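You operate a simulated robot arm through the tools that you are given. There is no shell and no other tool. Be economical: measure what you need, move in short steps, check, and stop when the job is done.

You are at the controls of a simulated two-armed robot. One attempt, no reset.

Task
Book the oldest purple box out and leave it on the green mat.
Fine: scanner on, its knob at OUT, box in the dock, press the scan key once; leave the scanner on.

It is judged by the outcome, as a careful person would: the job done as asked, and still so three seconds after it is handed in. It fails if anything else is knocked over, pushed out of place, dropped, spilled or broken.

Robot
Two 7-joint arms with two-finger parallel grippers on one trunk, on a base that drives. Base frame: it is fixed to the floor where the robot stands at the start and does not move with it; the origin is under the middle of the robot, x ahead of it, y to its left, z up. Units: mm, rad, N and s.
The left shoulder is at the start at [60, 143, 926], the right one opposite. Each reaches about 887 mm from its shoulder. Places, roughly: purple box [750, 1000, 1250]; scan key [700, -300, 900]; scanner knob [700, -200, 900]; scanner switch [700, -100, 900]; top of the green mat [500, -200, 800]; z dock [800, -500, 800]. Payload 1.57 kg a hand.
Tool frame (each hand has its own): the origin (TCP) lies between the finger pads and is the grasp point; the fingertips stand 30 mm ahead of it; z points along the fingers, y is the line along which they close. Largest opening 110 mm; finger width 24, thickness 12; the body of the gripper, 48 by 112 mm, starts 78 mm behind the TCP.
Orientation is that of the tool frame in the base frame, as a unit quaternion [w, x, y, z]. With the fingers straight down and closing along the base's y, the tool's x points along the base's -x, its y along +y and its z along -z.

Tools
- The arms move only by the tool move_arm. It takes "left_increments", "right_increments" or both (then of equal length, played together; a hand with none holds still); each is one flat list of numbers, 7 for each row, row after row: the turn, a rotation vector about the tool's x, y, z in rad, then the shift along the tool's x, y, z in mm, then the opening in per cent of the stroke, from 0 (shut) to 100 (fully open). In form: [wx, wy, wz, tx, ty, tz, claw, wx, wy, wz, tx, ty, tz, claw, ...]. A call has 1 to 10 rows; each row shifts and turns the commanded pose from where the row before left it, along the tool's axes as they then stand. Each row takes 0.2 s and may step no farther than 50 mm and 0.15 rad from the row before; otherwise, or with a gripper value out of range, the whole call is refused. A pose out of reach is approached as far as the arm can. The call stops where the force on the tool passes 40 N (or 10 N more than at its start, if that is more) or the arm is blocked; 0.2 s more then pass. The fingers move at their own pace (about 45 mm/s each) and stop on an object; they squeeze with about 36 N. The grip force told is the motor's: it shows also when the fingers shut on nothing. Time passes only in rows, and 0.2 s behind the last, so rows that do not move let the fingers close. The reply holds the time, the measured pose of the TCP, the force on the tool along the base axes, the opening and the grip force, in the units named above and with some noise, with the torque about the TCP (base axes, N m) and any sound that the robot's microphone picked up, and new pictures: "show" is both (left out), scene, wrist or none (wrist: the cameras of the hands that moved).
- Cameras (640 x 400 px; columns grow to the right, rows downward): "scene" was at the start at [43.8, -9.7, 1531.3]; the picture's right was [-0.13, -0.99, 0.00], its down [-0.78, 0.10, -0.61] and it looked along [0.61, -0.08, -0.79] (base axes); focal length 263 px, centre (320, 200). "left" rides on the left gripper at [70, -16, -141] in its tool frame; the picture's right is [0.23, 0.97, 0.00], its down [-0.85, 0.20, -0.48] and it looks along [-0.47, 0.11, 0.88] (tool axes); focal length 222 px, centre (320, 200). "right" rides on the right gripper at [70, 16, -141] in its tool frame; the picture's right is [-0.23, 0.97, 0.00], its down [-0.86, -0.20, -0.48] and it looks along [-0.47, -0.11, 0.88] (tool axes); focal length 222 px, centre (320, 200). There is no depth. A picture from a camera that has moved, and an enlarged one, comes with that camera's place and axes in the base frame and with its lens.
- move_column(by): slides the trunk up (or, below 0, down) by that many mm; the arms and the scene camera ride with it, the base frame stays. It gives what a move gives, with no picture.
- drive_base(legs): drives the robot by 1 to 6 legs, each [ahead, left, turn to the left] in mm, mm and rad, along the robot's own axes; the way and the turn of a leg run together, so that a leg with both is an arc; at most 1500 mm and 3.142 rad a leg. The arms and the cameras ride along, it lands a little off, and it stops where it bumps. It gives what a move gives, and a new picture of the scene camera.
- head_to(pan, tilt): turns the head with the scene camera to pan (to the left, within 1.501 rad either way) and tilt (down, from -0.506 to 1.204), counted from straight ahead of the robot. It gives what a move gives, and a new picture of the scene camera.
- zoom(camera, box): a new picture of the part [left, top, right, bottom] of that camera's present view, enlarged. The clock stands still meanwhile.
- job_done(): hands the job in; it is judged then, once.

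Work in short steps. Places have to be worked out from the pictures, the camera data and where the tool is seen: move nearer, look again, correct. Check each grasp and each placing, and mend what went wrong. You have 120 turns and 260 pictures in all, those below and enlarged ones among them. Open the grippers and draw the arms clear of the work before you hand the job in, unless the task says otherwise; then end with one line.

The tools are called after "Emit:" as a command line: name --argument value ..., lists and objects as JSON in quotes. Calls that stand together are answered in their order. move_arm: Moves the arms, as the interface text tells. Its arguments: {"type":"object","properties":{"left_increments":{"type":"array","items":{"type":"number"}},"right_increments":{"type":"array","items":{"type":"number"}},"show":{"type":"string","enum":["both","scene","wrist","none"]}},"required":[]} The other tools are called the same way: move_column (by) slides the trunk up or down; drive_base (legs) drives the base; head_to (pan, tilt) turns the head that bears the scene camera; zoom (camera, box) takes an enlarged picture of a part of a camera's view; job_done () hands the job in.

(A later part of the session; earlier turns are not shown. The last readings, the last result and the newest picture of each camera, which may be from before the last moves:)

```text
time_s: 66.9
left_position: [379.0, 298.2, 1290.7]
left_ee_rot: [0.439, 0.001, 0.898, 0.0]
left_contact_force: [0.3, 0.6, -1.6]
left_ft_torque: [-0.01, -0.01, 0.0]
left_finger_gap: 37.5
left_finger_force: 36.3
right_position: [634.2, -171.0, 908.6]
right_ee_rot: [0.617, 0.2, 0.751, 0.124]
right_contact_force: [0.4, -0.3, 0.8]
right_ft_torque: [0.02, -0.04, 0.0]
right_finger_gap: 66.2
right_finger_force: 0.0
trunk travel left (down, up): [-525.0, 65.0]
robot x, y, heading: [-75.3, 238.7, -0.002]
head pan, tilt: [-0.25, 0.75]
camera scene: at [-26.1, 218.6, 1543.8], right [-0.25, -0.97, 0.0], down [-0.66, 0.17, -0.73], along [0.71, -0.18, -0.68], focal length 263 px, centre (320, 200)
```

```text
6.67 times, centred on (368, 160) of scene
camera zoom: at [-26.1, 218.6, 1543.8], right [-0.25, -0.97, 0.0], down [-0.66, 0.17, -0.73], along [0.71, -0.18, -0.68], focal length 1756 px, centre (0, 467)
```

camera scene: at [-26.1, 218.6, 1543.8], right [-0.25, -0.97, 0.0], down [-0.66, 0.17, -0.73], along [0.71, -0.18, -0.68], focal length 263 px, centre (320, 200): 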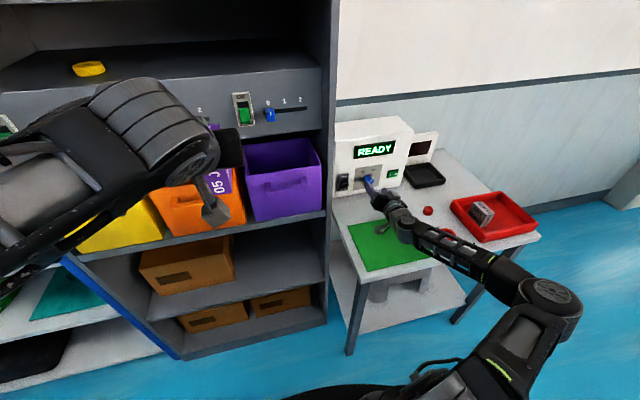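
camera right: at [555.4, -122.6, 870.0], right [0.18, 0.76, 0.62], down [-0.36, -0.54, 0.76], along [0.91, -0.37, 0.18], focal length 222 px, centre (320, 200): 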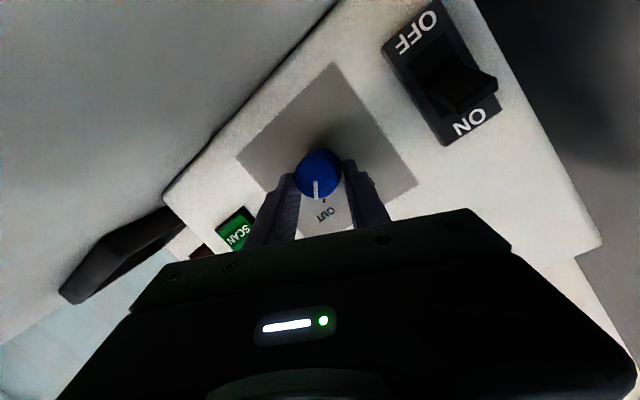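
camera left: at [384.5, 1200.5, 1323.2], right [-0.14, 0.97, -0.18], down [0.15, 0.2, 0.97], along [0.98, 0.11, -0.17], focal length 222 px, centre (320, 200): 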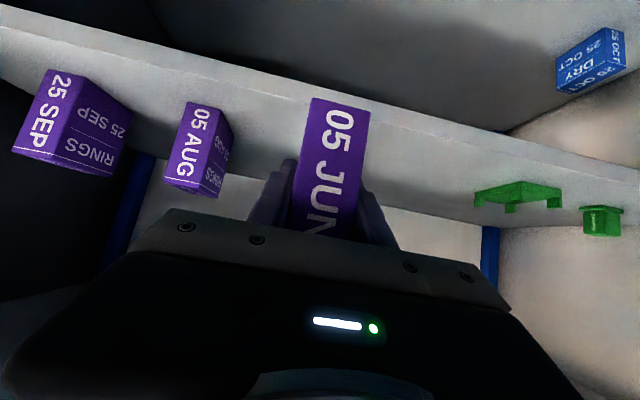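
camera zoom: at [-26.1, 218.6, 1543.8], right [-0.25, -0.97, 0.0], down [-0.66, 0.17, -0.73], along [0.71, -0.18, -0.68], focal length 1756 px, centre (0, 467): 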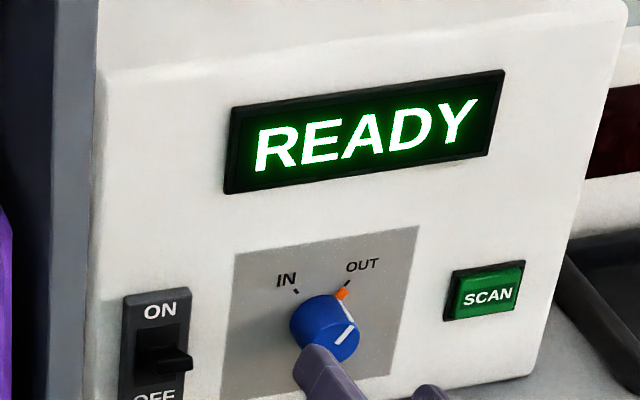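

Scanner ready and knob at OUT. I retract and raise the right arm, then drive right so the left hand can serve the dock.

Emit:
move_arm --right_increments '[0, 0, 0, -24.5, -5.8, -32.4, 60, 0, 0, 0, -24.5, -5.8, -32.4, 60, 0, 0, 0, -24.5, -5.8, -32.4, 60, 0, 0, 0, -24.5, -5.8, -32.4, 60, 0, 0, 0, -24.5, -5.8, -32.4, 60, 0, 0, 0, -24.5, -5.8, -32.4, 0, 0, 0, 0, -24.5, -5.8, -32.4, 0]' --show "none"

Emit:
drive_base --legs '[[-60, 0, 0], [0, -770, 0.0]]'

Emit:
head_to --pan 0.0 --tilt 0.75

```text
time_s: 68.5
left_position: [378.0, 298.9, 1291.5]
left_ee_rot: [0.44, 0.002, 0.898, -0.001]
left_contact_force: [-0.1, 0.5, -1.4]
left_ft_torque: [-0.01, 0.0, 0.02]
left_finger_gap: 37.6
left_finger_force: 36.0
right_position: [427.9, -272.7, 1084.8]
right_ee_rot: [0.617, 0.201, 0.751, 0.124]
right_contact_force: [0.3, -0.2, 0.9]
right_ft_torque: [-0.01, 0.0, 0.03]
right_finger_gap: 14.0
right_finger_force: 0.3
trunk travel left (down, up): [-525.0, 65.0]
robot x, y, heading: [-75.4, 237.7, -0.004]
head pan, tilt: [-0.25, 0.75]
```

```text
time_s: 73.2
left_position: [311.4, -480.2, 1290.1]
left_ee_rot: [0.439, 0.009, 0.898, -0.005]
left_contact_force: [-0.4, -0.2, -2.1]
left_ft_torque: [-0.06, 0.01, 0.02]
left_finger_gap: 37.6
left_finger_force: 36.4
right_position: [351.5, -1052.0, 1083.6]
right_ee_rot: [0.617, 0.208, 0.749, 0.119]
right_contact_force: [-0.5, -0.1, 0.0]
right_ft_torque: [0.0, 0.01, 0.02]
right_finger_gap: 0.0
right_finger_force: 21.8
trunk travel left (down, up): [-525.0, 65.0]
robot x, y, heading: [-142.0, -530.5, -0.021]
head pan, tilt: [-0.25, 0.75]
camera scene: at [-94.5, -553.7, 1543.8], right [-0.27, -0.96, 0.0], down [-0.66, 0.18, -0.73], along [0.7, -0.19, -0.68], focal length 263 px, centre (320, 200)
```

scene: 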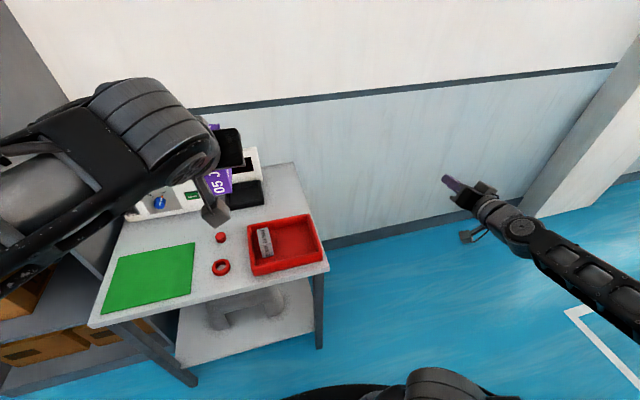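

```text
time_s: 74.0
left_position: [311.2, -478.9, 1289.4]
left_ee_rot: [0.439, 0.009, 0.898, -0.004]
left_contact_force: [-0.3, 0.0, -1.6]
left_ft_torque: [0.0, 0.01, 0.0]
left_finger_gap: 37.8
left_finger_force: 35.2
right_position: [351.6, -1051.3, 1084.8]
right_ee_rot: [0.617, 0.208, 0.75, 0.118]
right_contact_force: [0.5, 0.1, -0.9]
right_ft_torque: [-0.01, -0.01, 0.04]
right_finger_gap: 0.0
right_finger_force: 21.4
trunk travel left (down, up): [-525.0, 65.0]
robot x, y, heading: [-144.7, -528.8, -0.024]
head pan, tilt: [0.0, 0.75]
camera scene: at [-91.6, -532.8, 1543.8], right [-0.02, -1.0, 0.0], down [-0.68, 0.01, -0.73], along [0.73, -0.02, -0.68], focal length 263 px, centre (320, 200)
```

scene: 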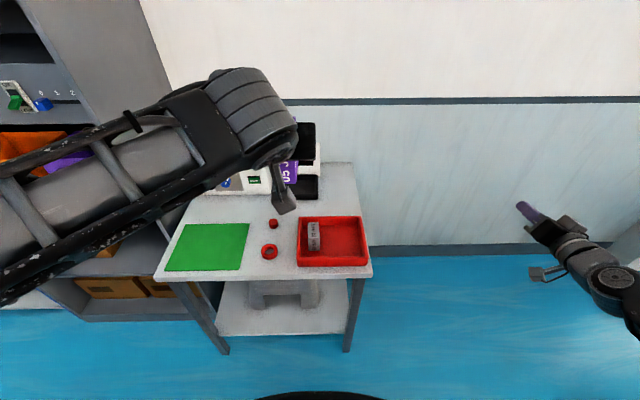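

Dock estimated: tray x 715–838, y −395…−540, centre about (773,−468). I drive forward and lower the left hand to a point in front of it, then check with the wrist camera.

Emit:
drive_base --legs '[[165, 0, 0.022]]'

Emit:
move_arm --left_increments '[0, 0, 0, 16.4, 2, 44.6, 20, 0, 0, 0, 16.4, 2, 44.6, 20, 0, 0, 0, 16.4, 2, 44.6, 20, 0, 0, 0, 25, 2, 37, 20, 0, 0, 0, 25, 2, 37, 20]' --show "both"

```text
time_s: 75.4
left_position: [477.2, -472.2, 1290.2]
left_ee_rot: [0.438, 0.0, 0.899, 0.001]
left_contact_force: [0.9, -0.5, -1.7]
left_ft_torque: [0.0, 0.03, 0.04]
left_finger_gap: 37.7
left_finger_force: 36.2
right_position: [528.6, -1042.4, 1084.8]
right_ee_rot: [0.616, 0.2, 0.752, 0.125]
right_contact_force: [-0.3, -0.5, -0.6]
right_ft_torque: [-0.02, -0.02, 0.03]
right_finger_gap: 0.0
right_finger_force: 21.4
trunk travel left (down, up): [-525.0, 65.0]
robot x, y, heading: [21.4, -530.4, 0.0]
head pan, tilt: [0.0, 0.75]
camera scene: at [75.3, -533.2, 1543.7], right [0.0, -1.0, 0.0], down [-0.68, 0.0, -0.73], along [0.73, 0.0, -0.68], focal length 263 px, centre (320, 200)
```

scene: 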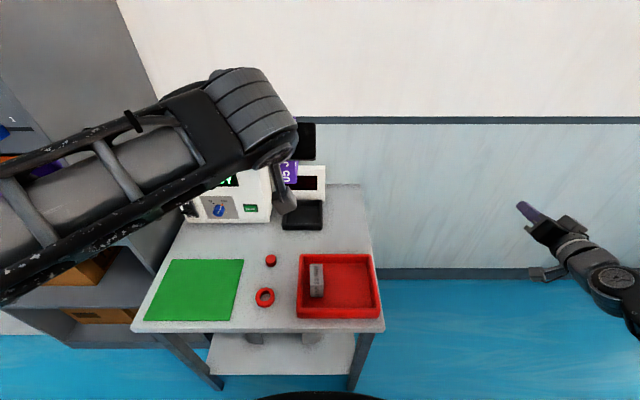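

```text
time_s: 76.6
left_position: [580.6, -462.6, 1083.9]
left_ee_rot: [0.439, -0.001, 0.899, 0.0]
left_contact_force: [0.1, 0.3, -1.4]
left_ft_torque: [-0.03, 0.0, 0.02]
left_finger_gap: 37.4
left_finger_force: 36.5
right_position: [528.3, -1041.7, 1084.8]
right_ee_rot: [0.616, 0.2, 0.752, 0.125]
right_contact_force: [-0.5, 0.0, 0.0]
right_ft_torque: [0.01, -0.01, 0.01]
right_finger_gap: 0.0
right_finger_force: 21.5
trunk travel left (down, up): [-525.0, 65.0]
robot x, y, heading: [20.4, -534.0, -0.001]
head pan, tilt: [0.0, 0.75]
camera scene: at [74.9, -533.4, 1543.8], right [0.0, -1.0, 0.0], down [-0.68, 0.0, -0.73], along [0.73, 0.0, -0.68], focal length 263 px, centre (320, 200)
camera left: at [427.2, -478.9, 1115.5], right [-0.14, 0.97, -0.18], down [0.15, 0.2, 0.97], along [0.98, 0.11, -0.17], focal length 222 px, centre (320, 200)
```

scene: 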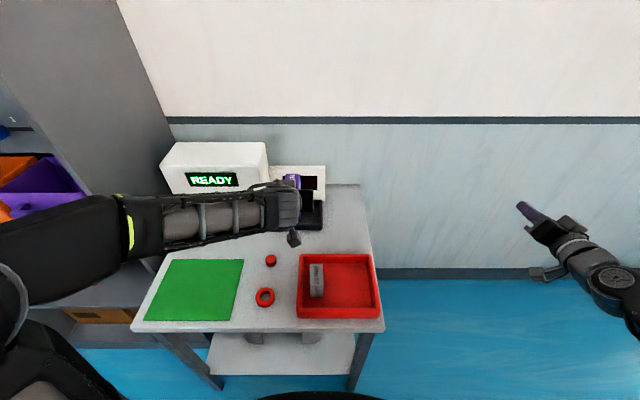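
left: 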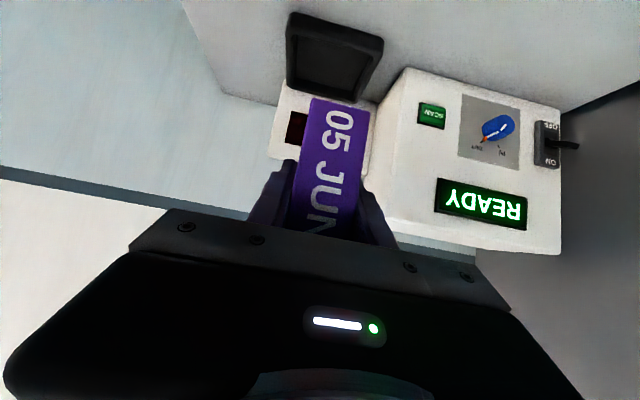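

I zoom on the dock from both cameras for a better fix.

Emit:
zoom --camera "scene" --box '[250, 150, 346, 240]'

Emit:
zoom --camera "left" --box '[250, 0, 410, 110]'

```text
4.44 times, centred on (298, 195) of scene
camera zoom: at [74.9, -533.4, 1543.8], right [0.0, -1.0, 0.0], down [-0.68, 0.0, -0.73], along [0.73, 0.0, -0.68], focal length 1171 px, centre (418, 222)
```

zoom: 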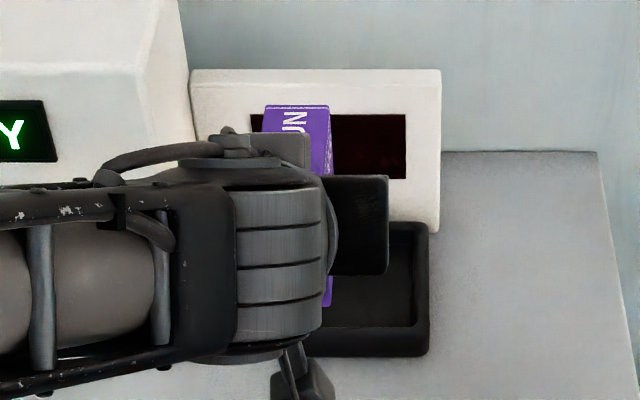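

```text
3.64 times, centred on (330, 55) of left
camera zoom: at [427.2, -478.9, 1115.5], right [-0.14, 0.97, -0.18], down [0.15, 0.2, 0.97], along [0.98, 0.11, -0.17], focal length 808 px, centre (284, 727)
```

zoom: 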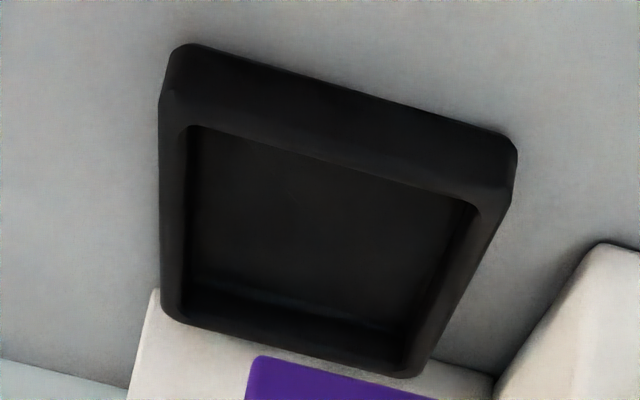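

Refined dock: inner x 718–825, y −528…−404, centre (771,−467), rim about 832. I move the box above it.

Emit:
move_arm --left_increments '[0, 0, 0, 0.8, -0.7, 40.8, 20, 0, 0, 0, 0.8, -0.7, 40.8, 20, 0, 0, 0, 0.8, -0.7, 40.8, 20, 0, 0, 0, 0.8, -0.7, 40.8, 20, 0, 0, 0, 0.8, -0.7, 40.8, 20, 0, 0, 0, 0.8, -0.7, 40.8, 20]' --show "both"

Emit:
zoom --camera "scene" --box '[200, 150, 360, 250]'

```text
time_s: 78.0
left_position: [772.3, -464.8, 928.3]
left_ee_rot: [0.44, -0.001, 0.898, 0.0]
left_contact_force: [-0.1, 0.7, -2.1]
left_ft_torque: [0.02, 0.01, 0.02]
left_finger_gap: 37.7
left_finger_force: 35.9
right_position: [529.5, -1042.8, 1084.6]
right_ee_rot: [0.616, 0.2, 0.752, 0.126]
right_contact_force: [0.5, 0.0, 0.1]
right_ft_torque: [0.03, -0.01, -0.02]
right_finger_gap: 0.0
right_finger_force: 21.5
trunk travel left (down, up): [-525.0, 65.0]
robot x, y, heading: [17.1, -533.5, -0.003]
head pan, tilt: [0.0, 0.75]
camera scene: at [74.7, -533.2, 1543.8], right [0.0, -1.0, 0.0], down [-0.68, 0.0, -0.73], along [0.73, 0.0, -0.68], focal length 263 px, centre (320, 200)
camera left: at [618.2, -481.9, 962.1], right [-0.14, 0.97, -0.18], down [0.15, 0.2, 0.97], along [0.98, 0.11, -0.17], focal length 222 px, centre (320, 200)
```

scene: 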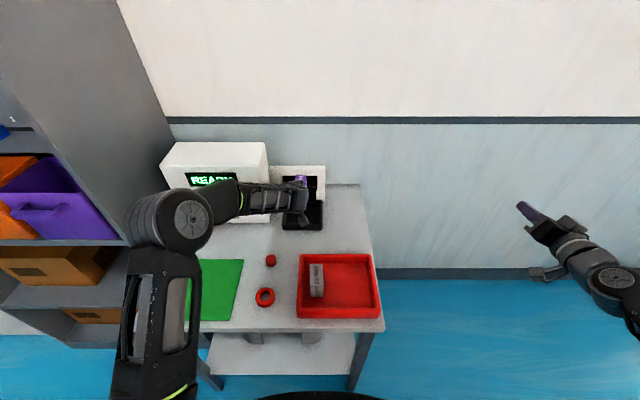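
left: 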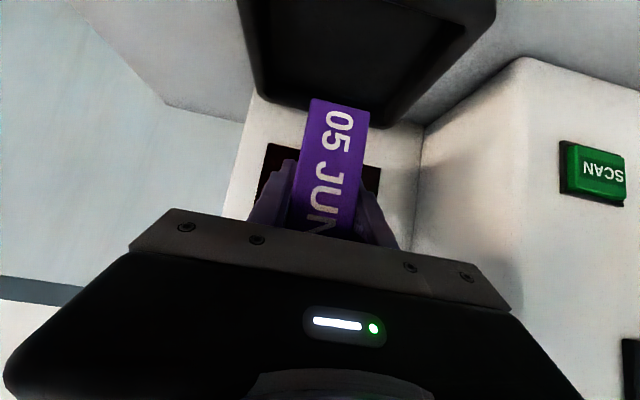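

```text
4.00 times, centred on (280, 200) of scene
camera zoom: at [74.7, -533.2, 1543.8], right [0.0, -1.0, 0.0], down [-0.68, 0.0, -0.73], along [0.73, 0.0, -0.68], focal length 1054 px, centre (480, 200)
```

zoom: 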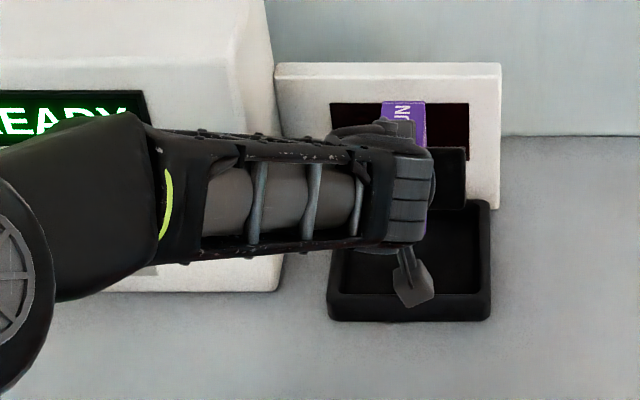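

Box is over the dock with clear surroundings. I lower 50 mm first.

Emit:
move_arm --left_increments '[0, 0, 0, 13.2, -0.5, 10.2, 20, 0, 0, 0, 13.2, -0.5, 10.2, 20, 0, 0, 0, 13.2, -0.5, 10.2, 20]' --show "both"

Emit:
zoom --camera "scene" --box '[260, 150, 340, 240]'

```text
time_s: 78.8
left_position: [767.7, -466.9, 878.8]
left_ee_rot: [0.439, -0.001, 0.898, 0.0]
left_contact_force: [0.1, -0.2, -0.7]
left_ft_torque: [0.02, 0.0, 0.0]
left_finger_gap: 37.7
left_finger_force: 36.0
right_position: [527.3, -1043.4, 1085.8]
right_ee_rot: [0.616, 0.199, 0.752, 0.124]
right_contact_force: [-0.2, -0.7, -0.2]
right_ft_torque: [-0.01, 0.0, 0.01]
right_finger_gap: 0.1
right_finger_force: 21.4
trunk travel left (down, up): [-525.0, 65.0]
robot x, y, heading: [15.2, -537.1, -0.0]
head pan, tilt: [0.0, 0.75]
camera scene: at [74.1, -533.2, 1543.8], right [0.0, -1.0, 0.0], down [-0.68, 0.0, -0.73], along [0.73, 0.0, -0.68], focal length 263 px, centre (320, 200)
camera left: at [614.2, -482.2, 911.7], right [-0.14, 0.97, -0.18], down [0.15, 0.2, 0.97], along [0.98, 0.11, -0.17], focal length 222 px, centre (320, 200)
```

scene: 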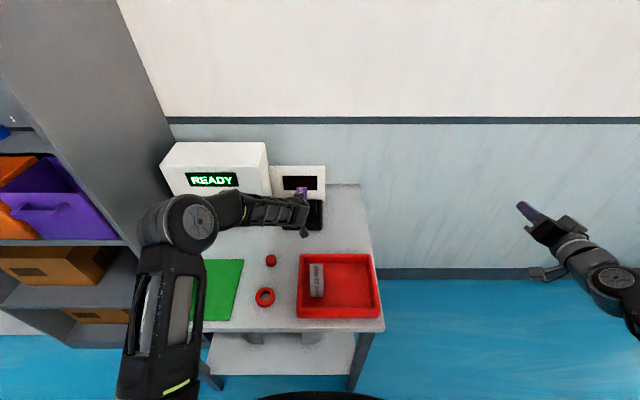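
left: 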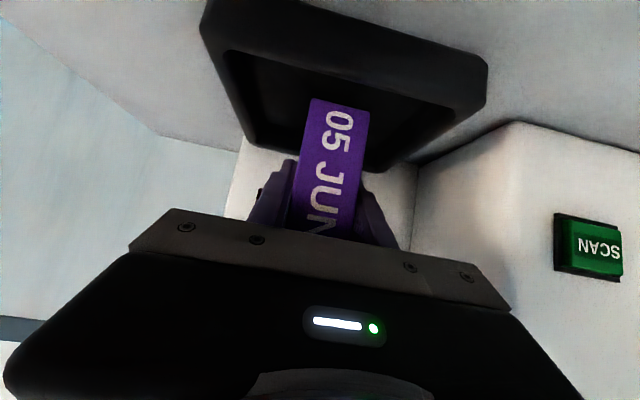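

```text
4.44 times, centred on (300, 195) of scene
camera zoom: at [74.1, -533.2, 1543.8], right [0.0, -1.0, 0.0], down [-0.68, 0.0, -0.73], along [0.73, 0.0, -0.68], focal length 1171 px, centre (409, 222)
```

zoom: 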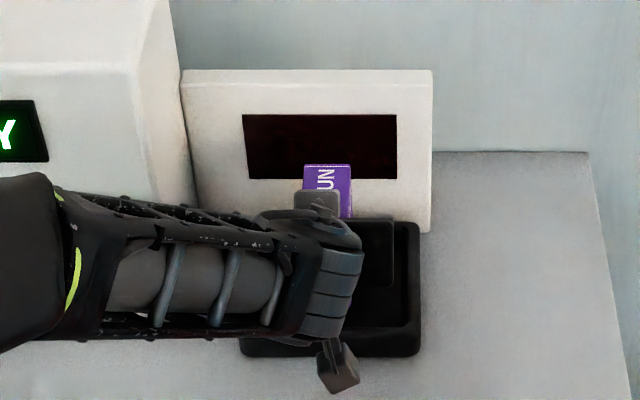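

Box bottom is at rim level and inside the walls on all sides. I lower it gently until contact.

Emit:
move_arm --left_increments '[0, 0, 0, 8.1, 0, 2.5, 20, 0, 0, 0, 3.2, 0, 2.5, 20, 0, 0, 0, 3.2, 0, 2.5, 20]' --show "wrist"

```text
time_s: 79.6
left_position: [765.4, -465.9, 864.4]
left_ee_rot: [0.439, 0.0, 0.898, 0.0]
left_contact_force: [-0.4, 0.4, -2.5]
left_ft_torque: [-0.01, 0.01, 0.03]
left_finger_gap: 37.7
left_finger_force: 36.5
right_position: [527.5, -1043.0, 1084.4]
right_ee_rot: [0.616, 0.201, 0.752, 0.125]
right_contact_force: [-1.1, 0.3, -0.6]
right_ft_torque: [0.0, -0.01, 0.0]
right_finger_gap: 0.0
right_finger_force: 21.7
trunk travel left (down, up): [-525.0, 65.0]
robot x, y, heading: [26.2, -532.3, 0.001]
head pan, tilt: [0.0, 0.75]
camera left: at [610.8, -482.4, 896.7], right [-0.14, 0.97, -0.18], down [0.15, 0.2, 0.97], along [0.98, 0.11, -0.17], focal length 222 px, centre (320, 200)
```

left: 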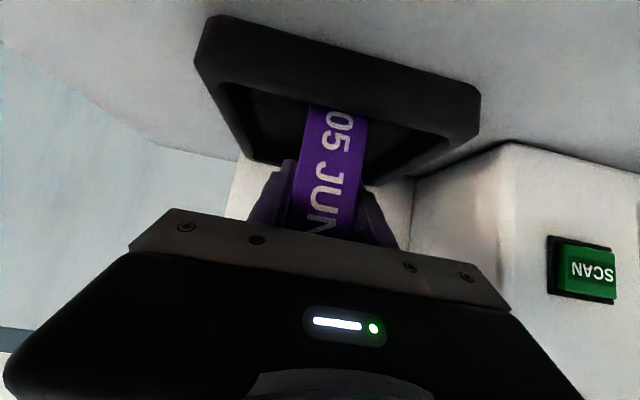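

The box has gone behind the front rim with no contact yet. I keep lowering in 3 mm steps.

Emit:
move_arm --left_increments '[0, 0, 0, 2.4, 0, 1.8, 20, 0, 0, 0, 2.4, 0, 1.8, 20]' --show "none"

Emit:
move_arm --left_increments '[0, 0, 0, 1.6, 0, 1.2, 20, 0, 0, 0, 0, 0, 0, 20]' --show "none"

```text
time_s: 80.2
left_position: [766.4, -465.6, 858.6]
left_ee_rot: [0.439, 0.0, 0.899, 0.0]
left_contact_force: [-0.3, 0.1, -1.0]
left_ft_torque: [0.02, 0.05, 0.01]
left_finger_gap: 37.6
left_finger_force: 36.5
right_position: [527.2, -1042.6, 1084.9]
right_ee_rot: [0.616, 0.2, 0.752, 0.125]
right_contact_force: [-0.1, -0.2, -0.8]
right_ft_torque: [0.01, 0.0, -0.02]
right_finger_gap: 0.1
right_finger_force: 21.9
trunk travel left (down, up): [-525.0, 65.0]
robot x, y, heading: [23.2, -532.6, -0.001]
head pan, tilt: [0.0, 0.75]
```

```text
time_s: 80.8
left_position: [765.4, -466.0, 857.9]
left_ee_rot: [0.439, 0.0, 0.898, 0.0]
left_contact_force: [0.9, 0.9, 5.3]
left_ft_torque: [0.03, 0.21, -0.04]
left_finger_gap: 37.5
left_finger_force: 36.0
right_position: [525.8, -1042.9, 1085.9]
right_ee_rot: [0.617, 0.2, 0.751, 0.124]
right_contact_force: [-0.1, 0.4, 0.6]
right_ft_torque: [-0.02, -0.01, 0.01]
right_finger_gap: 0.2
right_finger_force: 21.7
trunk travel left (down, up): [-525.0, 65.0]
robot x, y, heading: [25.5, -534.0, 0.001]
head pan, tilt: [0.0, 0.75]
```

Contact of +5 N: the box stands on the dock floor. I open the fingers and draw back along the tool axis.

Emit:
move_arm --left_increments '[0, 0, 0, 0, 0, 0, 60, 0, 0, 0, 0, 0, 0, 60, 0, 0, 0, 0, 0, 0, 60, 0, 0, 0, 0, 0, -25, 60, 0, 0, 0, 0, 0, -40, 60, 0, 0, 0, 0, 0, -40, 60, 0, 0, 0, 0, 0, -40, 60]' --show "both"

Emit:
zoom --camera "left" --box '[200, 30, 440, 180]'

```text
time_s: 82.4
left_position: [651.0, -464.7, 945.4]
left_ee_rot: [0.439, 0.001, 0.898, 0.0]
left_contact_force: [-0.2, 0.7, -1.1]
left_ft_torque: [0.05, -0.03, 0.05]
left_finger_gap: 65.9
left_finger_force: 0.0
right_position: [525.6, -1043.0, 1085.2]
right_ee_rot: [0.617, 0.199, 0.751, 0.125]
right_contact_force: [-0.2, 0.5, -0.5]
right_ft_torque: [-0.02, 0.0, -0.01]
right_finger_gap: 0.2
right_finger_force: 22.0
trunk travel left (down, up): [-525.0, 65.0]
robot x, y, heading: [20.3, -531.2, 0.004]
head pan, tilt: [0.0, 0.75]
camera scene: at [72.7, -533.3, 1543.8], right [0.0, -1.0, 0.0], down [-0.68, 0.0, -0.73], along [0.73, 0.0, -0.68], focal length 263 px, centre (320, 200)
camera left: at [496.6, -480.6, 977.8], right [-0.14, 0.97, -0.18], down [0.15, 0.2, 0.97], along [0.98, 0.11, -0.17], focal length 222 px, centre (320, 200)
```

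scene: 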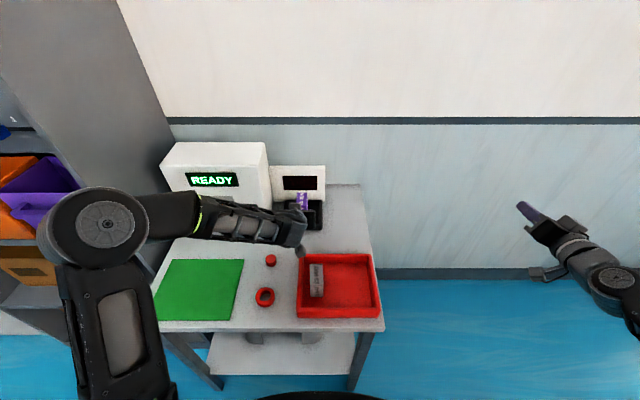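
left: 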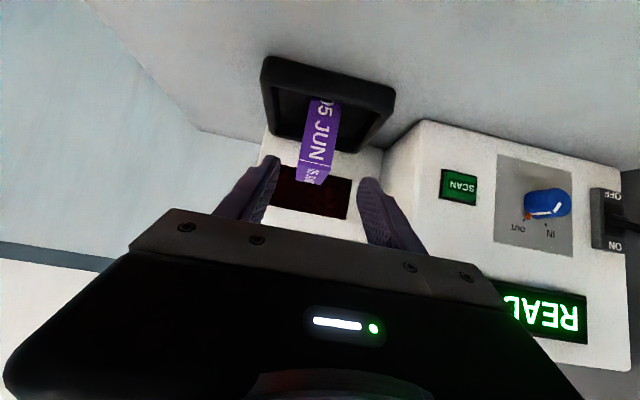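

```text
2.67 times, centred on (320, 105) of left
camera zoom: at [496.6, -480.6, 977.8], right [-0.14, 0.97, -0.18], down [0.15, 0.2, 0.97], along [0.98, 0.11, -0.17], focal length 592 px, centre (320, 453)
```

zoom: 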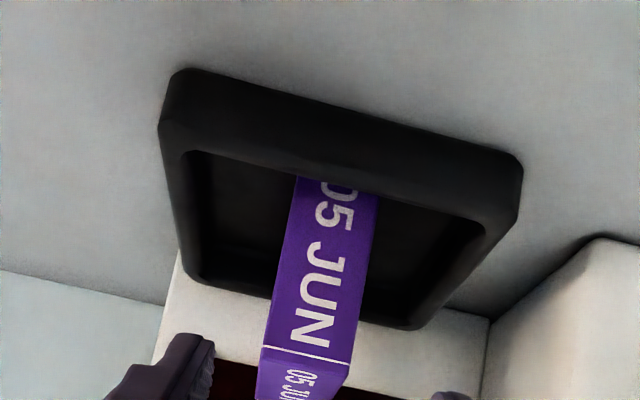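

The box stands upright in the dock. I close the left fingers and stage them in front of the SCAN key.

Emit:
move_arm --left_increments '[0, 0, 0, 9.6, 44.3, 7.2, 0, 0, 0, 0, 9.6, 44.3, 7.2, 0, 0, 0, 0, 9.6, 44.3, 7.2, 0, 0, 0, 0, 9.6, 44.3, 7.2, 0, 0, 0, 0, 0, 0, 0, 0]' --show "both"

Emit:
zoom --camera "left" --box '[240, 80, 400, 240]'

```text
time_s: 83.6
left_position: [649.5, -289.7, 894.9]
left_ee_rot: [0.439, 0.0, 0.898, 0.0]
left_contact_force: [0.1, -0.4, 0.1]
left_ft_torque: [-0.01, 0.01, -0.02]
left_finger_gap: 0.0
left_finger_force: 21.3
right_position: [526.4, -1043.9, 1085.0]
right_ee_rot: [0.616, 0.2, 0.752, 0.125]
right_contact_force: [0.5, -0.2, -0.4]
right_ft_torque: [-0.02, -0.02, 0.02]
right_finger_gap: 0.2
right_finger_force: 20.7
trunk travel left (down, up): [-525.0, 65.0]
robot x, y, heading: [17.1, -535.1, 0.001]
head pan, tilt: [0.0, 0.75]
camera scene: at [73.6, -533.8, 1543.8], right [0.0, -1.0, 0.0], down [-0.68, 0.0, -0.73], along [0.73, 0.0, -0.68], focal length 263 px, centre (320, 200)
camera left: at [494.7, -305.7, 926.4], right [-0.14, 0.97, -0.18], down [0.15, 0.2, 0.97], along [0.98, 0.11, -0.17], focal length 222 px, centre (320, 200)
```

scene: 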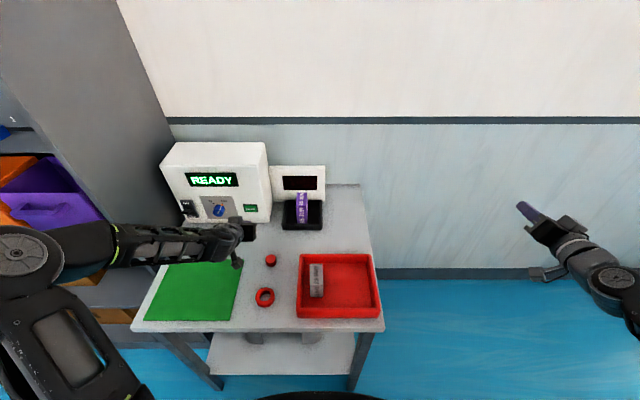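
left: 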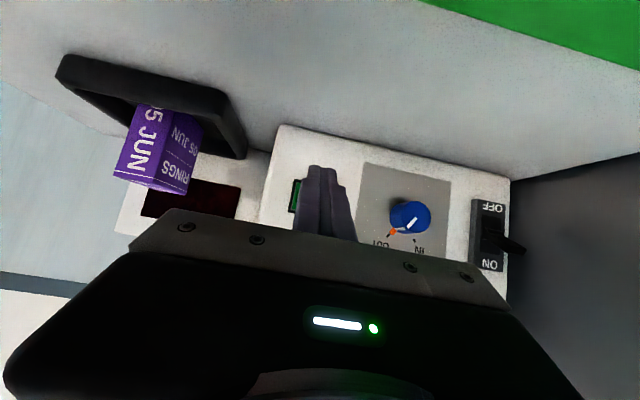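

```text
2.50 times, centred on (320, 160) of left
camera zoom: at [494.7, -305.7, 926.4], right [-0.14, 0.97, -0.18], down [0.15, 0.2, 0.97], along [0.98, 0.11, -0.17], focal length 555 px, centre (320, 300)
```

zoom: 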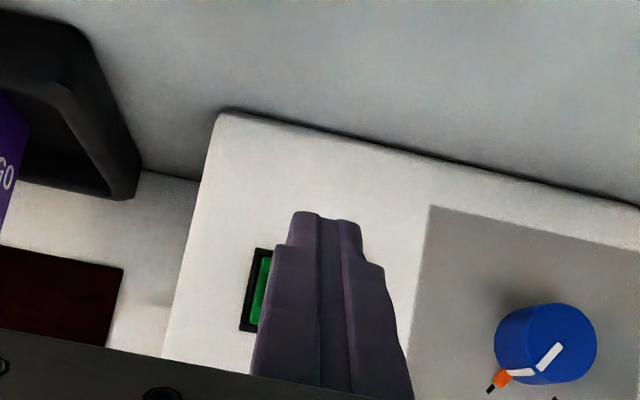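

Aligned with the key (centre about y −288, z 886). I approach 44 mm to just short of contact.

Emit:
move_arm --left_increments '[0, 0, 0, -13.5, 1, 17.4, 0, 0, 0, 0, -13.5, 1, 17.4, 0]' --show "none"

Emit:
zoom --camera "left" --box '[240, 120, 400, 240]'

Emit:
zoom --camera "scene" --box '[160, 140, 340, 260]'

```text
time_s: 84.2
left_position: [694.8, -289.1, 895.0]
left_ee_rot: [0.44, 0.0, 0.898, 0.0]
left_contact_force: [-0.3, -0.2, 0.1]
left_ft_torque: [-0.03, 0.04, -0.01]
left_finger_gap: 0.0
left_finger_force: 21.1
right_position: [526.4, -1042.9, 1085.5]
right_ee_rot: [0.616, 0.2, 0.752, 0.123]
right_contact_force: [-0.7, -0.3, -0.4]
right_ft_torque: [0.05, 0.03, 0.0]
right_finger_gap: 0.3
right_finger_force: 21.2
trunk travel left (down, up): [-525.0, 65.0]
robot x, y, heading: [19.9, -534.9, -0.001]
head pan, tilt: [0.0, 0.75]
```

```text
3.33 times, centred on (320, 180) of left
camera zoom: at [540.6, -304.0, 926.6], right [-0.14, 0.97, -0.18], down [0.15, 0.2, 0.97], along [0.98, 0.11, -0.17], focal length 740 px, centre (320, 267)
```

zoom: 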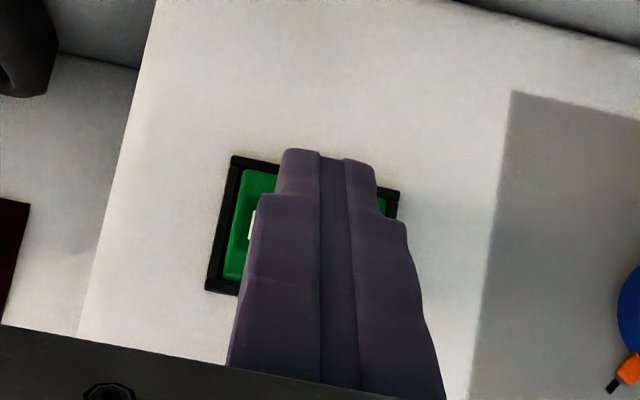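

```text
3.33 times, centred on (250, 200) of scene
camera zoom: at [74.0, -533.1, 1543.8], right [0.0, -1.0, 0.0], down [-0.68, 0.0, -0.73], along [0.73, 0.0, -0.68], focal length 878 px, centre (553, 200)
```

zoom: 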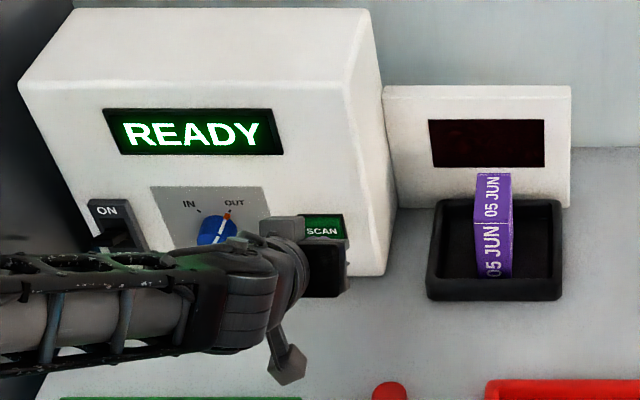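

Tip sits on the key area, about 6 mm short. I press once with a monotonic push in 3 mm steps.

Emit:
move_arm --left_increments '[0, 0, 0, -1.84, -2, 2.37, 0, 0, 0, 0, -1.84, 0, 2.37, 0, 0, 0, 0, -1.84, 0, 2.37, 0, 0, 0, 0, -1.84, 0, 2.37, 0]' --show "scene"

Emit:
zoom --camera "scene" --box '[160, 140, 340, 260]'

```text
time_s: 85.2
left_position: [704.8, -290.9, 895.7]
left_ee_rot: [0.439, 0.0, 0.898, 0.0]
left_contact_force: [-6.3, 0.0, -3.0]
left_ft_torque: [0.03, 0.13, 0.0]
left_finger_gap: 0.0
left_finger_force: 21.4
right_position: [527.3, -1043.4, 1085.1]
right_ee_rot: [0.617, 0.2, 0.751, 0.124]
right_contact_force: [-0.6, -0.4, 0.1]
right_ft_torque: [-0.03, 0.01, 0.04]
right_finger_gap: 0.3
right_finger_force: 21.2
trunk travel left (down, up): [-525.0, 65.0]
robot x, y, heading: [21.4, -534.2, 0.004]
head pan, tilt: [0.0, 0.75]
heard: click
camera scene: at [72.9, -533.1, 1543.8], right [0.0, -1.0, 0.0], down [-0.68, 0.0, -0.73], along [0.73, 0.0, -0.68], focal length 263 px, centre (320, 200)
```

scene: 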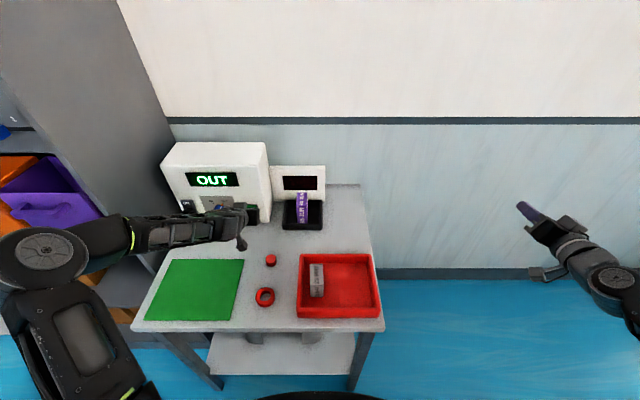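

```text
3.33 times, centred on (250, 200) of scene
camera zoom: at [72.9, -533.1, 1543.8], right [0.0, -1.0, 0.0], down [-0.68, 0.0, -0.73], along [0.73, 0.0, -0.68], focal length 878 px, centre (553, 200)
```

zoom: 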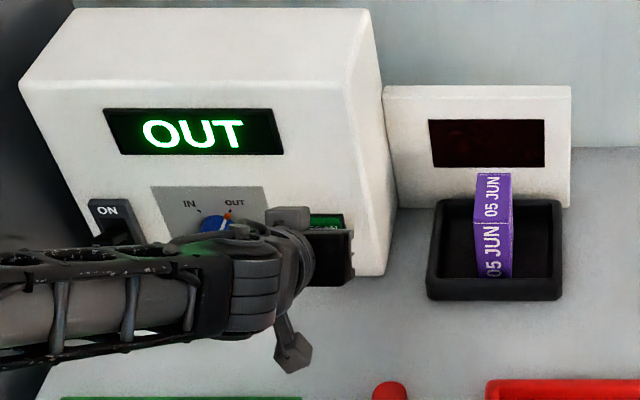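

A click and the display shows OUT: booked out. I withdraw straight back and return to the pre-grasp pose in front of the dock.

Emit:
move_arm --left_increments '[0, 0, 0, 16.9, 0, -21.7, 0, 0, 0, 0, 16.9, 0, -21.7, 0, 0, 0, 0, -9.6, -43.5, -7.2, 0, 0, 0, 0, -9.6, -43.5, -7.2, 60, 0, 0, 0, -9.6, -43.5, -7.2, 60, 0, 0, 0, -9.6, -43.5, -7.2, 60, 0, 0, 0, 0, 0, 0, 60]' --show "both"

Emit:
zoom --camera "left" --box '[200, 30, 440, 180]'

Emit:
zoom --camera "scene" --box '[160, 140, 340, 260]'

```text
time_s: 86.8
left_position: [653.1, -463.6, 945.6]
left_ee_rot: [0.439, 0.0, 0.898, 0.0]
left_contact_force: [0.9, 0.3, -0.1]
left_ft_torque: [0.01, -0.01, 0.01]
left_finger_gap: 65.8
left_finger_force: 0.3
right_position: [526.9, -1041.7, 1084.6]
right_ee_rot: [0.616, 0.2, 0.752, 0.125]
right_contact_force: [0.8, 1.1, 0.4]
right_ft_torque: [0.02, -0.01, -0.02]
right_finger_gap: 0.1
right_finger_force: 21.0
trunk travel left (down, up): [-525.0, 65.0]
robot x, y, heading: [22.2, -531.6, -0.0]
head pan, tilt: [0.0, 0.75]
camera scene: at [73.6, -532.7, 1543.8], right [0.0, -1.0, 0.0], down [-0.68, 0.0, -0.73], along [0.73, 0.0, -0.68], focal length 263 px, centre (320, 200)
camera left: at [499.7, -479.3, 977.7], right [-0.14, 0.97, -0.18], down [0.15, 0.2, 0.97], along [0.98, 0.11, -0.17], focal length 222 px, centre (320, 200)
```

scene: 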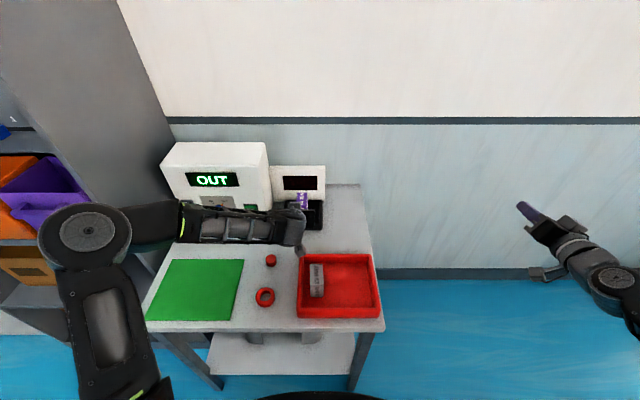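
left: 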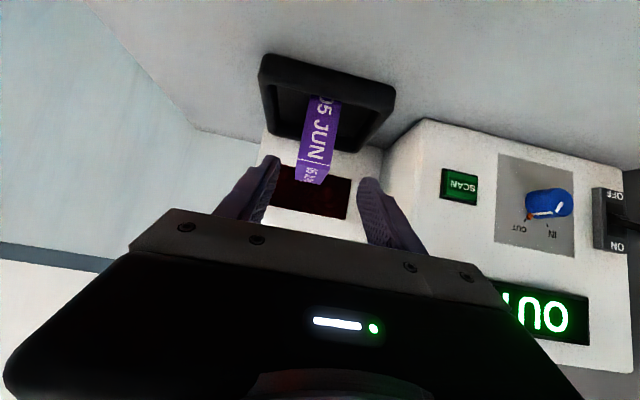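

```text
2.67 times, centred on (320, 105) of left
camera zoom: at [499.7, -479.3, 977.7], right [-0.14, 0.97, -0.18], down [0.15, 0.2, 0.97], along [0.98, 0.11, -0.17], focal length 592 px, centre (320, 453)
```

zoom: 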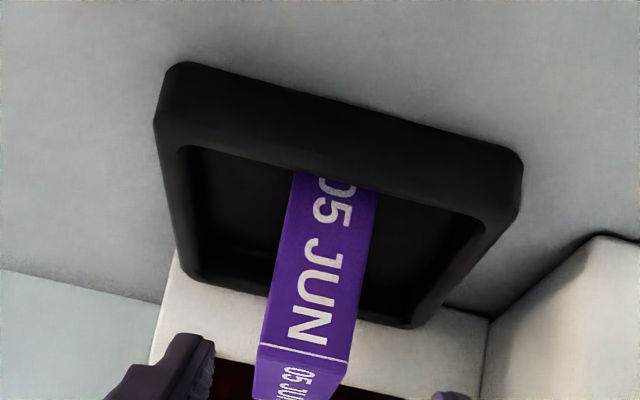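

```text
3.33 times, centred on (250, 200) of scene
camera zoom: at [73.6, -532.7, 1543.8], right [0.0, -1.0, 0.0], down [-0.68, 0.0, -0.73], along [0.73, 0.0, -0.68], focal length 878 px, centre (553, 200)
```

zoom: 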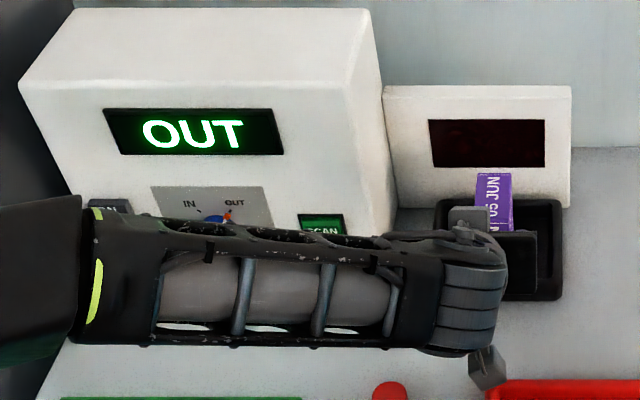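

I go back along the same line to re-grasp the box.

Emit:
move_arm --left_increments '[0, 0, 0, -0.7, -0.6, 35.3, 60, 0, 0, 0, -0.7, -0.6, 35.3, 60, 0, 0, 0, -0.7, -0.6, 35.3, 60, 0, 0, 0, -0.6, -0.6, 35.3, 60, 0, 0, 0, 0, 0, 0, 20, 0, 0, 0, 0, 0, 0, 20, 0, 0, 0, 0, 0, 0, 20]' --show "wrist"

```text
time_s: 88.4
left_position: [765.3, -466.5, 860.3]
left_ee_rot: [0.439, 0.0, 0.898, 0.0]
left_contact_force: [0.9, -0.1, 1.1]
left_ft_torque: [-0.03, -0.12, -0.01]
left_finger_gap: 37.8
left_finger_force: 24.3
right_position: [527.8, -1042.5, 1085.2]
right_ee_rot: [0.616, 0.2, 0.752, 0.125]
right_contact_force: [0.5, 0.8, 0.6]
right_ft_torque: [-0.02, 0.02, 0.0]
right_finger_gap: 0.0
right_finger_force: 21.1
trunk travel left (down, up): [-525.0, 65.0]
robot x, y, heading: [15.4, -532.4, 0.002]
head pan, tilt: [0.0, 0.75]
camera left: at [612.1, -482.4, 892.2], right [-0.14, 0.97, -0.18], down [0.15, 0.2, 0.97], along [0.98, 0.11, -0.17], focal length 222 px, centre (320, 200)
```

left: 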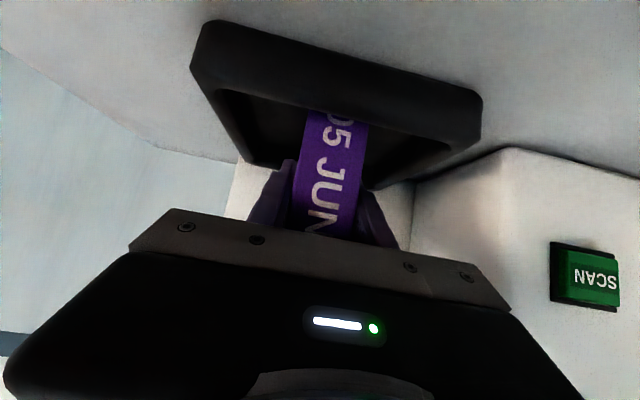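

Re-gripped at 37.8 mm. I lift 80 mm, then retreat from the dock.

Emit:
move_arm --left_increments '[0, 0, 0, -15.8, 0, -12.3, 20, 0, 0, 0, -15.8, 0, -12.3, 20, 0, 0, 0, -15.8, 0, -12.3, 20, 0, 0, 0, -15.8, 0, -12.3, 20, 0, 0, 0, 24.6, 0, -31.6, 20, 0, 0, 0, 24.6, 0, -31.6, 20, 0, 0, 0, 24.6, 0, -31.6, 20, 0, 0, 0, 24.6, 0, -31.6, 20]' --show "both"

```text
time_s: 90.2
left_position: [606.2, -466.7, 940.2]
left_ee_rot: [0.439, -0.002, 0.898, 0.001]
left_contact_force: [0.2, -0.7, -1.5]
left_ft_torque: [0.01, 0.0, 0.03]
left_finger_gap: 37.9
left_finger_force: 36.1
right_position: [526.2, -1042.3, 1086.0]
right_ee_rot: [0.616, 0.201, 0.751, 0.125]
right_contact_force: [-0.1, -0.1, 0.0]
right_ft_torque: [0.03, 0.01, 0.01]
right_finger_gap: 0.0
right_finger_force: 21.4
trunk travel left (down, up): [-525.0, 65.0]
robot x, y, heading: [23.1, -534.7, -0.002]
head pan, tilt: [0.0, 0.75]
camera scene: at [73.1, -533.3, 1543.8], right [0.0, -1.0, 0.0], down [-0.68, 0.0, -0.73], along [0.73, 0.0, -0.68], focal length 263 px, centre (320, 200)
camera left: at [452.3, -482.0, 972.2], right [-0.14, 0.97, -0.18], down [0.15, 0.2, 0.97], along [0.98, 0.11, -0.17], focal length 222 px, centre (320, 200)
```

scene: 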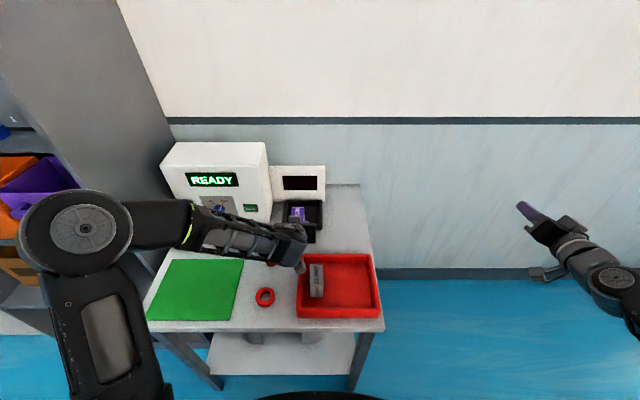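
left: 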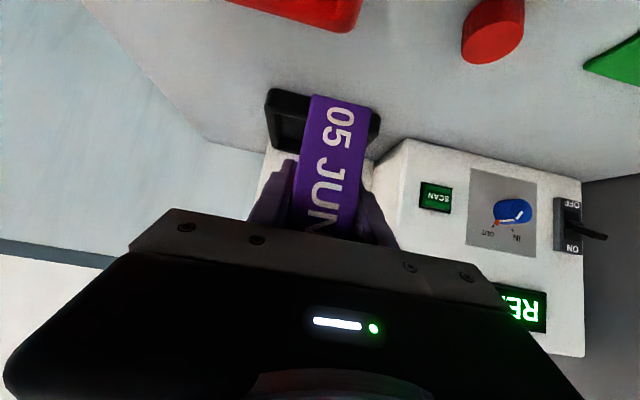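

The box is out and the display is back to READY. I drive left 200 mm and back 45 mm, bringing the hand near the green mat.

Emit:
drive_base --legs '[[-45, 0, 0], [0, 200, 0]]'

Emit:
head_to --pan 0.2 --tilt 1.0

```text
time_s: 92.3
left_position: [564.4, -278.9, 940.0]
left_ee_rot: [0.44, 0.004, 0.898, -0.003]
left_contact_force: [-0.2, 0.6, -0.6]
left_ft_torque: [-0.05, 0.01, 0.02]
left_finger_gap: 37.7
left_finger_force: 36.0
right_position: [479.3, -855.1, 1085.4]
right_ee_rot: [0.617, 0.204, 0.75, 0.122]
right_contact_force: [0.4, 0.9, 0.4]
right_ft_torque: [-0.02, 0.03, -0.05]
right_finger_gap: 0.1
right_finger_force: 21.2
trunk travel left (down, up): [-525.0, 65.0]
robot x, y, heading: [-21.8, -341.0, -0.016]
head pan, tilt: [0.0, 0.75]
camera scene: at [30.4, -340.1, 1543.8], right [-0.01, -1.0, 0.0], down [-0.68, 0.01, -0.73], along [0.73, -0.01, -0.68], focal length 263 px, centre (320, 200)
```

scene: 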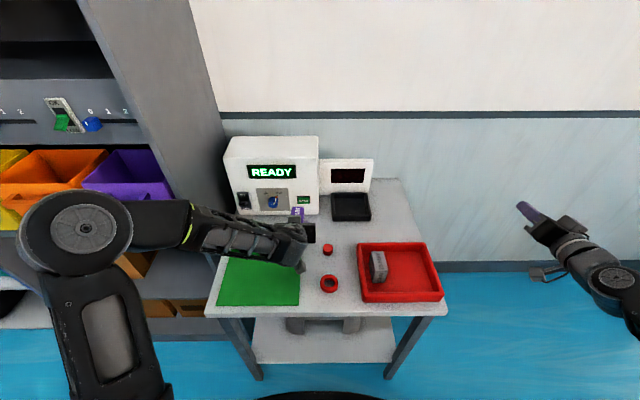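

```text
time_s: 93.1
left_position: [563.0, -279.9, 940.7]
left_ee_rot: [0.44, 0.004, 0.898, -0.002]
left_contact_force: [0.0, -0.1, -2.0]
left_ft_torque: [0.0, 0.01, -0.02]
left_finger_gap: 37.5
left_finger_force: 35.4
right_position: [478.4, -855.9, 1084.8]
right_ee_rot: [0.617, 0.204, 0.75, 0.121]
right_contact_force: [0.6, 0.9, 0.3]
right_ft_torque: [0.0, -0.04, -0.03]
right_finger_gap: 0.2
right_finger_force: 21.0
trunk travel left (down, up): [-525.0, 65.0]
robot x, y, heading: [-22.0, -341.6, -0.012]
head pan, tilt: [0.201, 1.0]
camera scene: at [16.0, -327.5, 1524.7], right [0.19, -0.98, 0.0], down [-0.83, -0.16, -0.54], along [0.53, 0.1, -0.84], focal length 263 px, centre (320, 200)
```

scene: 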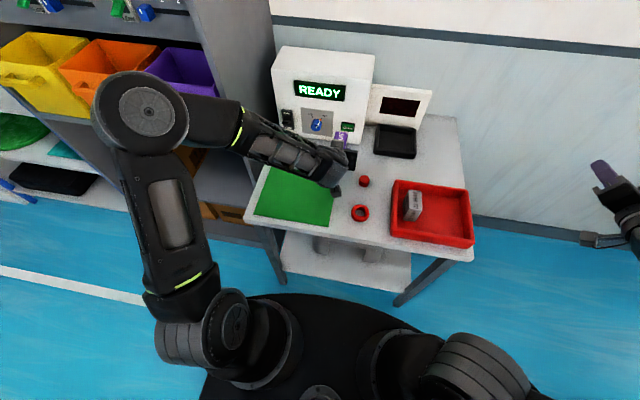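

Mat spans x 377–571, y −50…−280, centre (474,−165). I move the box over its centre at 30 mm height.

Emit:
move_arm --left_increments '[0, 0, 0, 22.9, 28, -9.1, 20, 0, 0, 0, 22.9, 28, -9.1, 20, 0, 0, 0, 22.9, 28, -9.1, 20, 0, 0, 0, 22.9, 28, -9.1, 20]' --show "both"

```text
time_s: 94.1
left_position: [481.6, -166.6, 888.4]
left_ee_rot: [0.439, 0.005, 0.899, -0.003]
left_contact_force: [-0.8, 0.5, -2.1]
left_ft_torque: [-0.03, 0.01, -0.05]
left_finger_gap: 37.7
left_finger_force: 35.7
right_position: [478.2, -854.9, 1086.0]
right_ee_rot: [0.617, 0.203, 0.751, 0.122]
right_contact_force: [0.5, -0.8, 0.3]
right_ft_torque: [0.03, 0.03, -0.01]
right_finger_gap: 0.2
right_finger_force: 21.3
trunk travel left (down, up): [-525.0, 65.0]
robot x, y, heading: [-19.9, -343.8, -0.017]
head pan, tilt: [0.201, 1.0]
camera scene: at [15.8, -326.6, 1524.7], right [0.19, -0.98, 0.0], down [-0.83, -0.16, -0.54], along [0.53, 0.1, -0.84], focal length 263 px, centre (320, 200)
camera left: at [327.6, -182.7, 920.1], right [-0.13, 0.97, -0.18], down [0.15, 0.2, 0.97], along [0.98, 0.1, -0.17], focal length 222 px, centre (320, 200)
```

scene: 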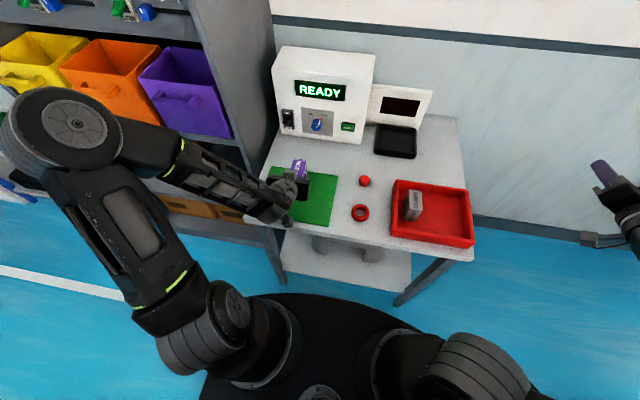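
left: 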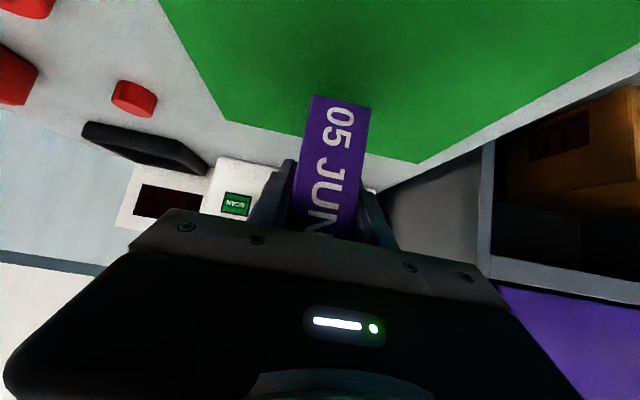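

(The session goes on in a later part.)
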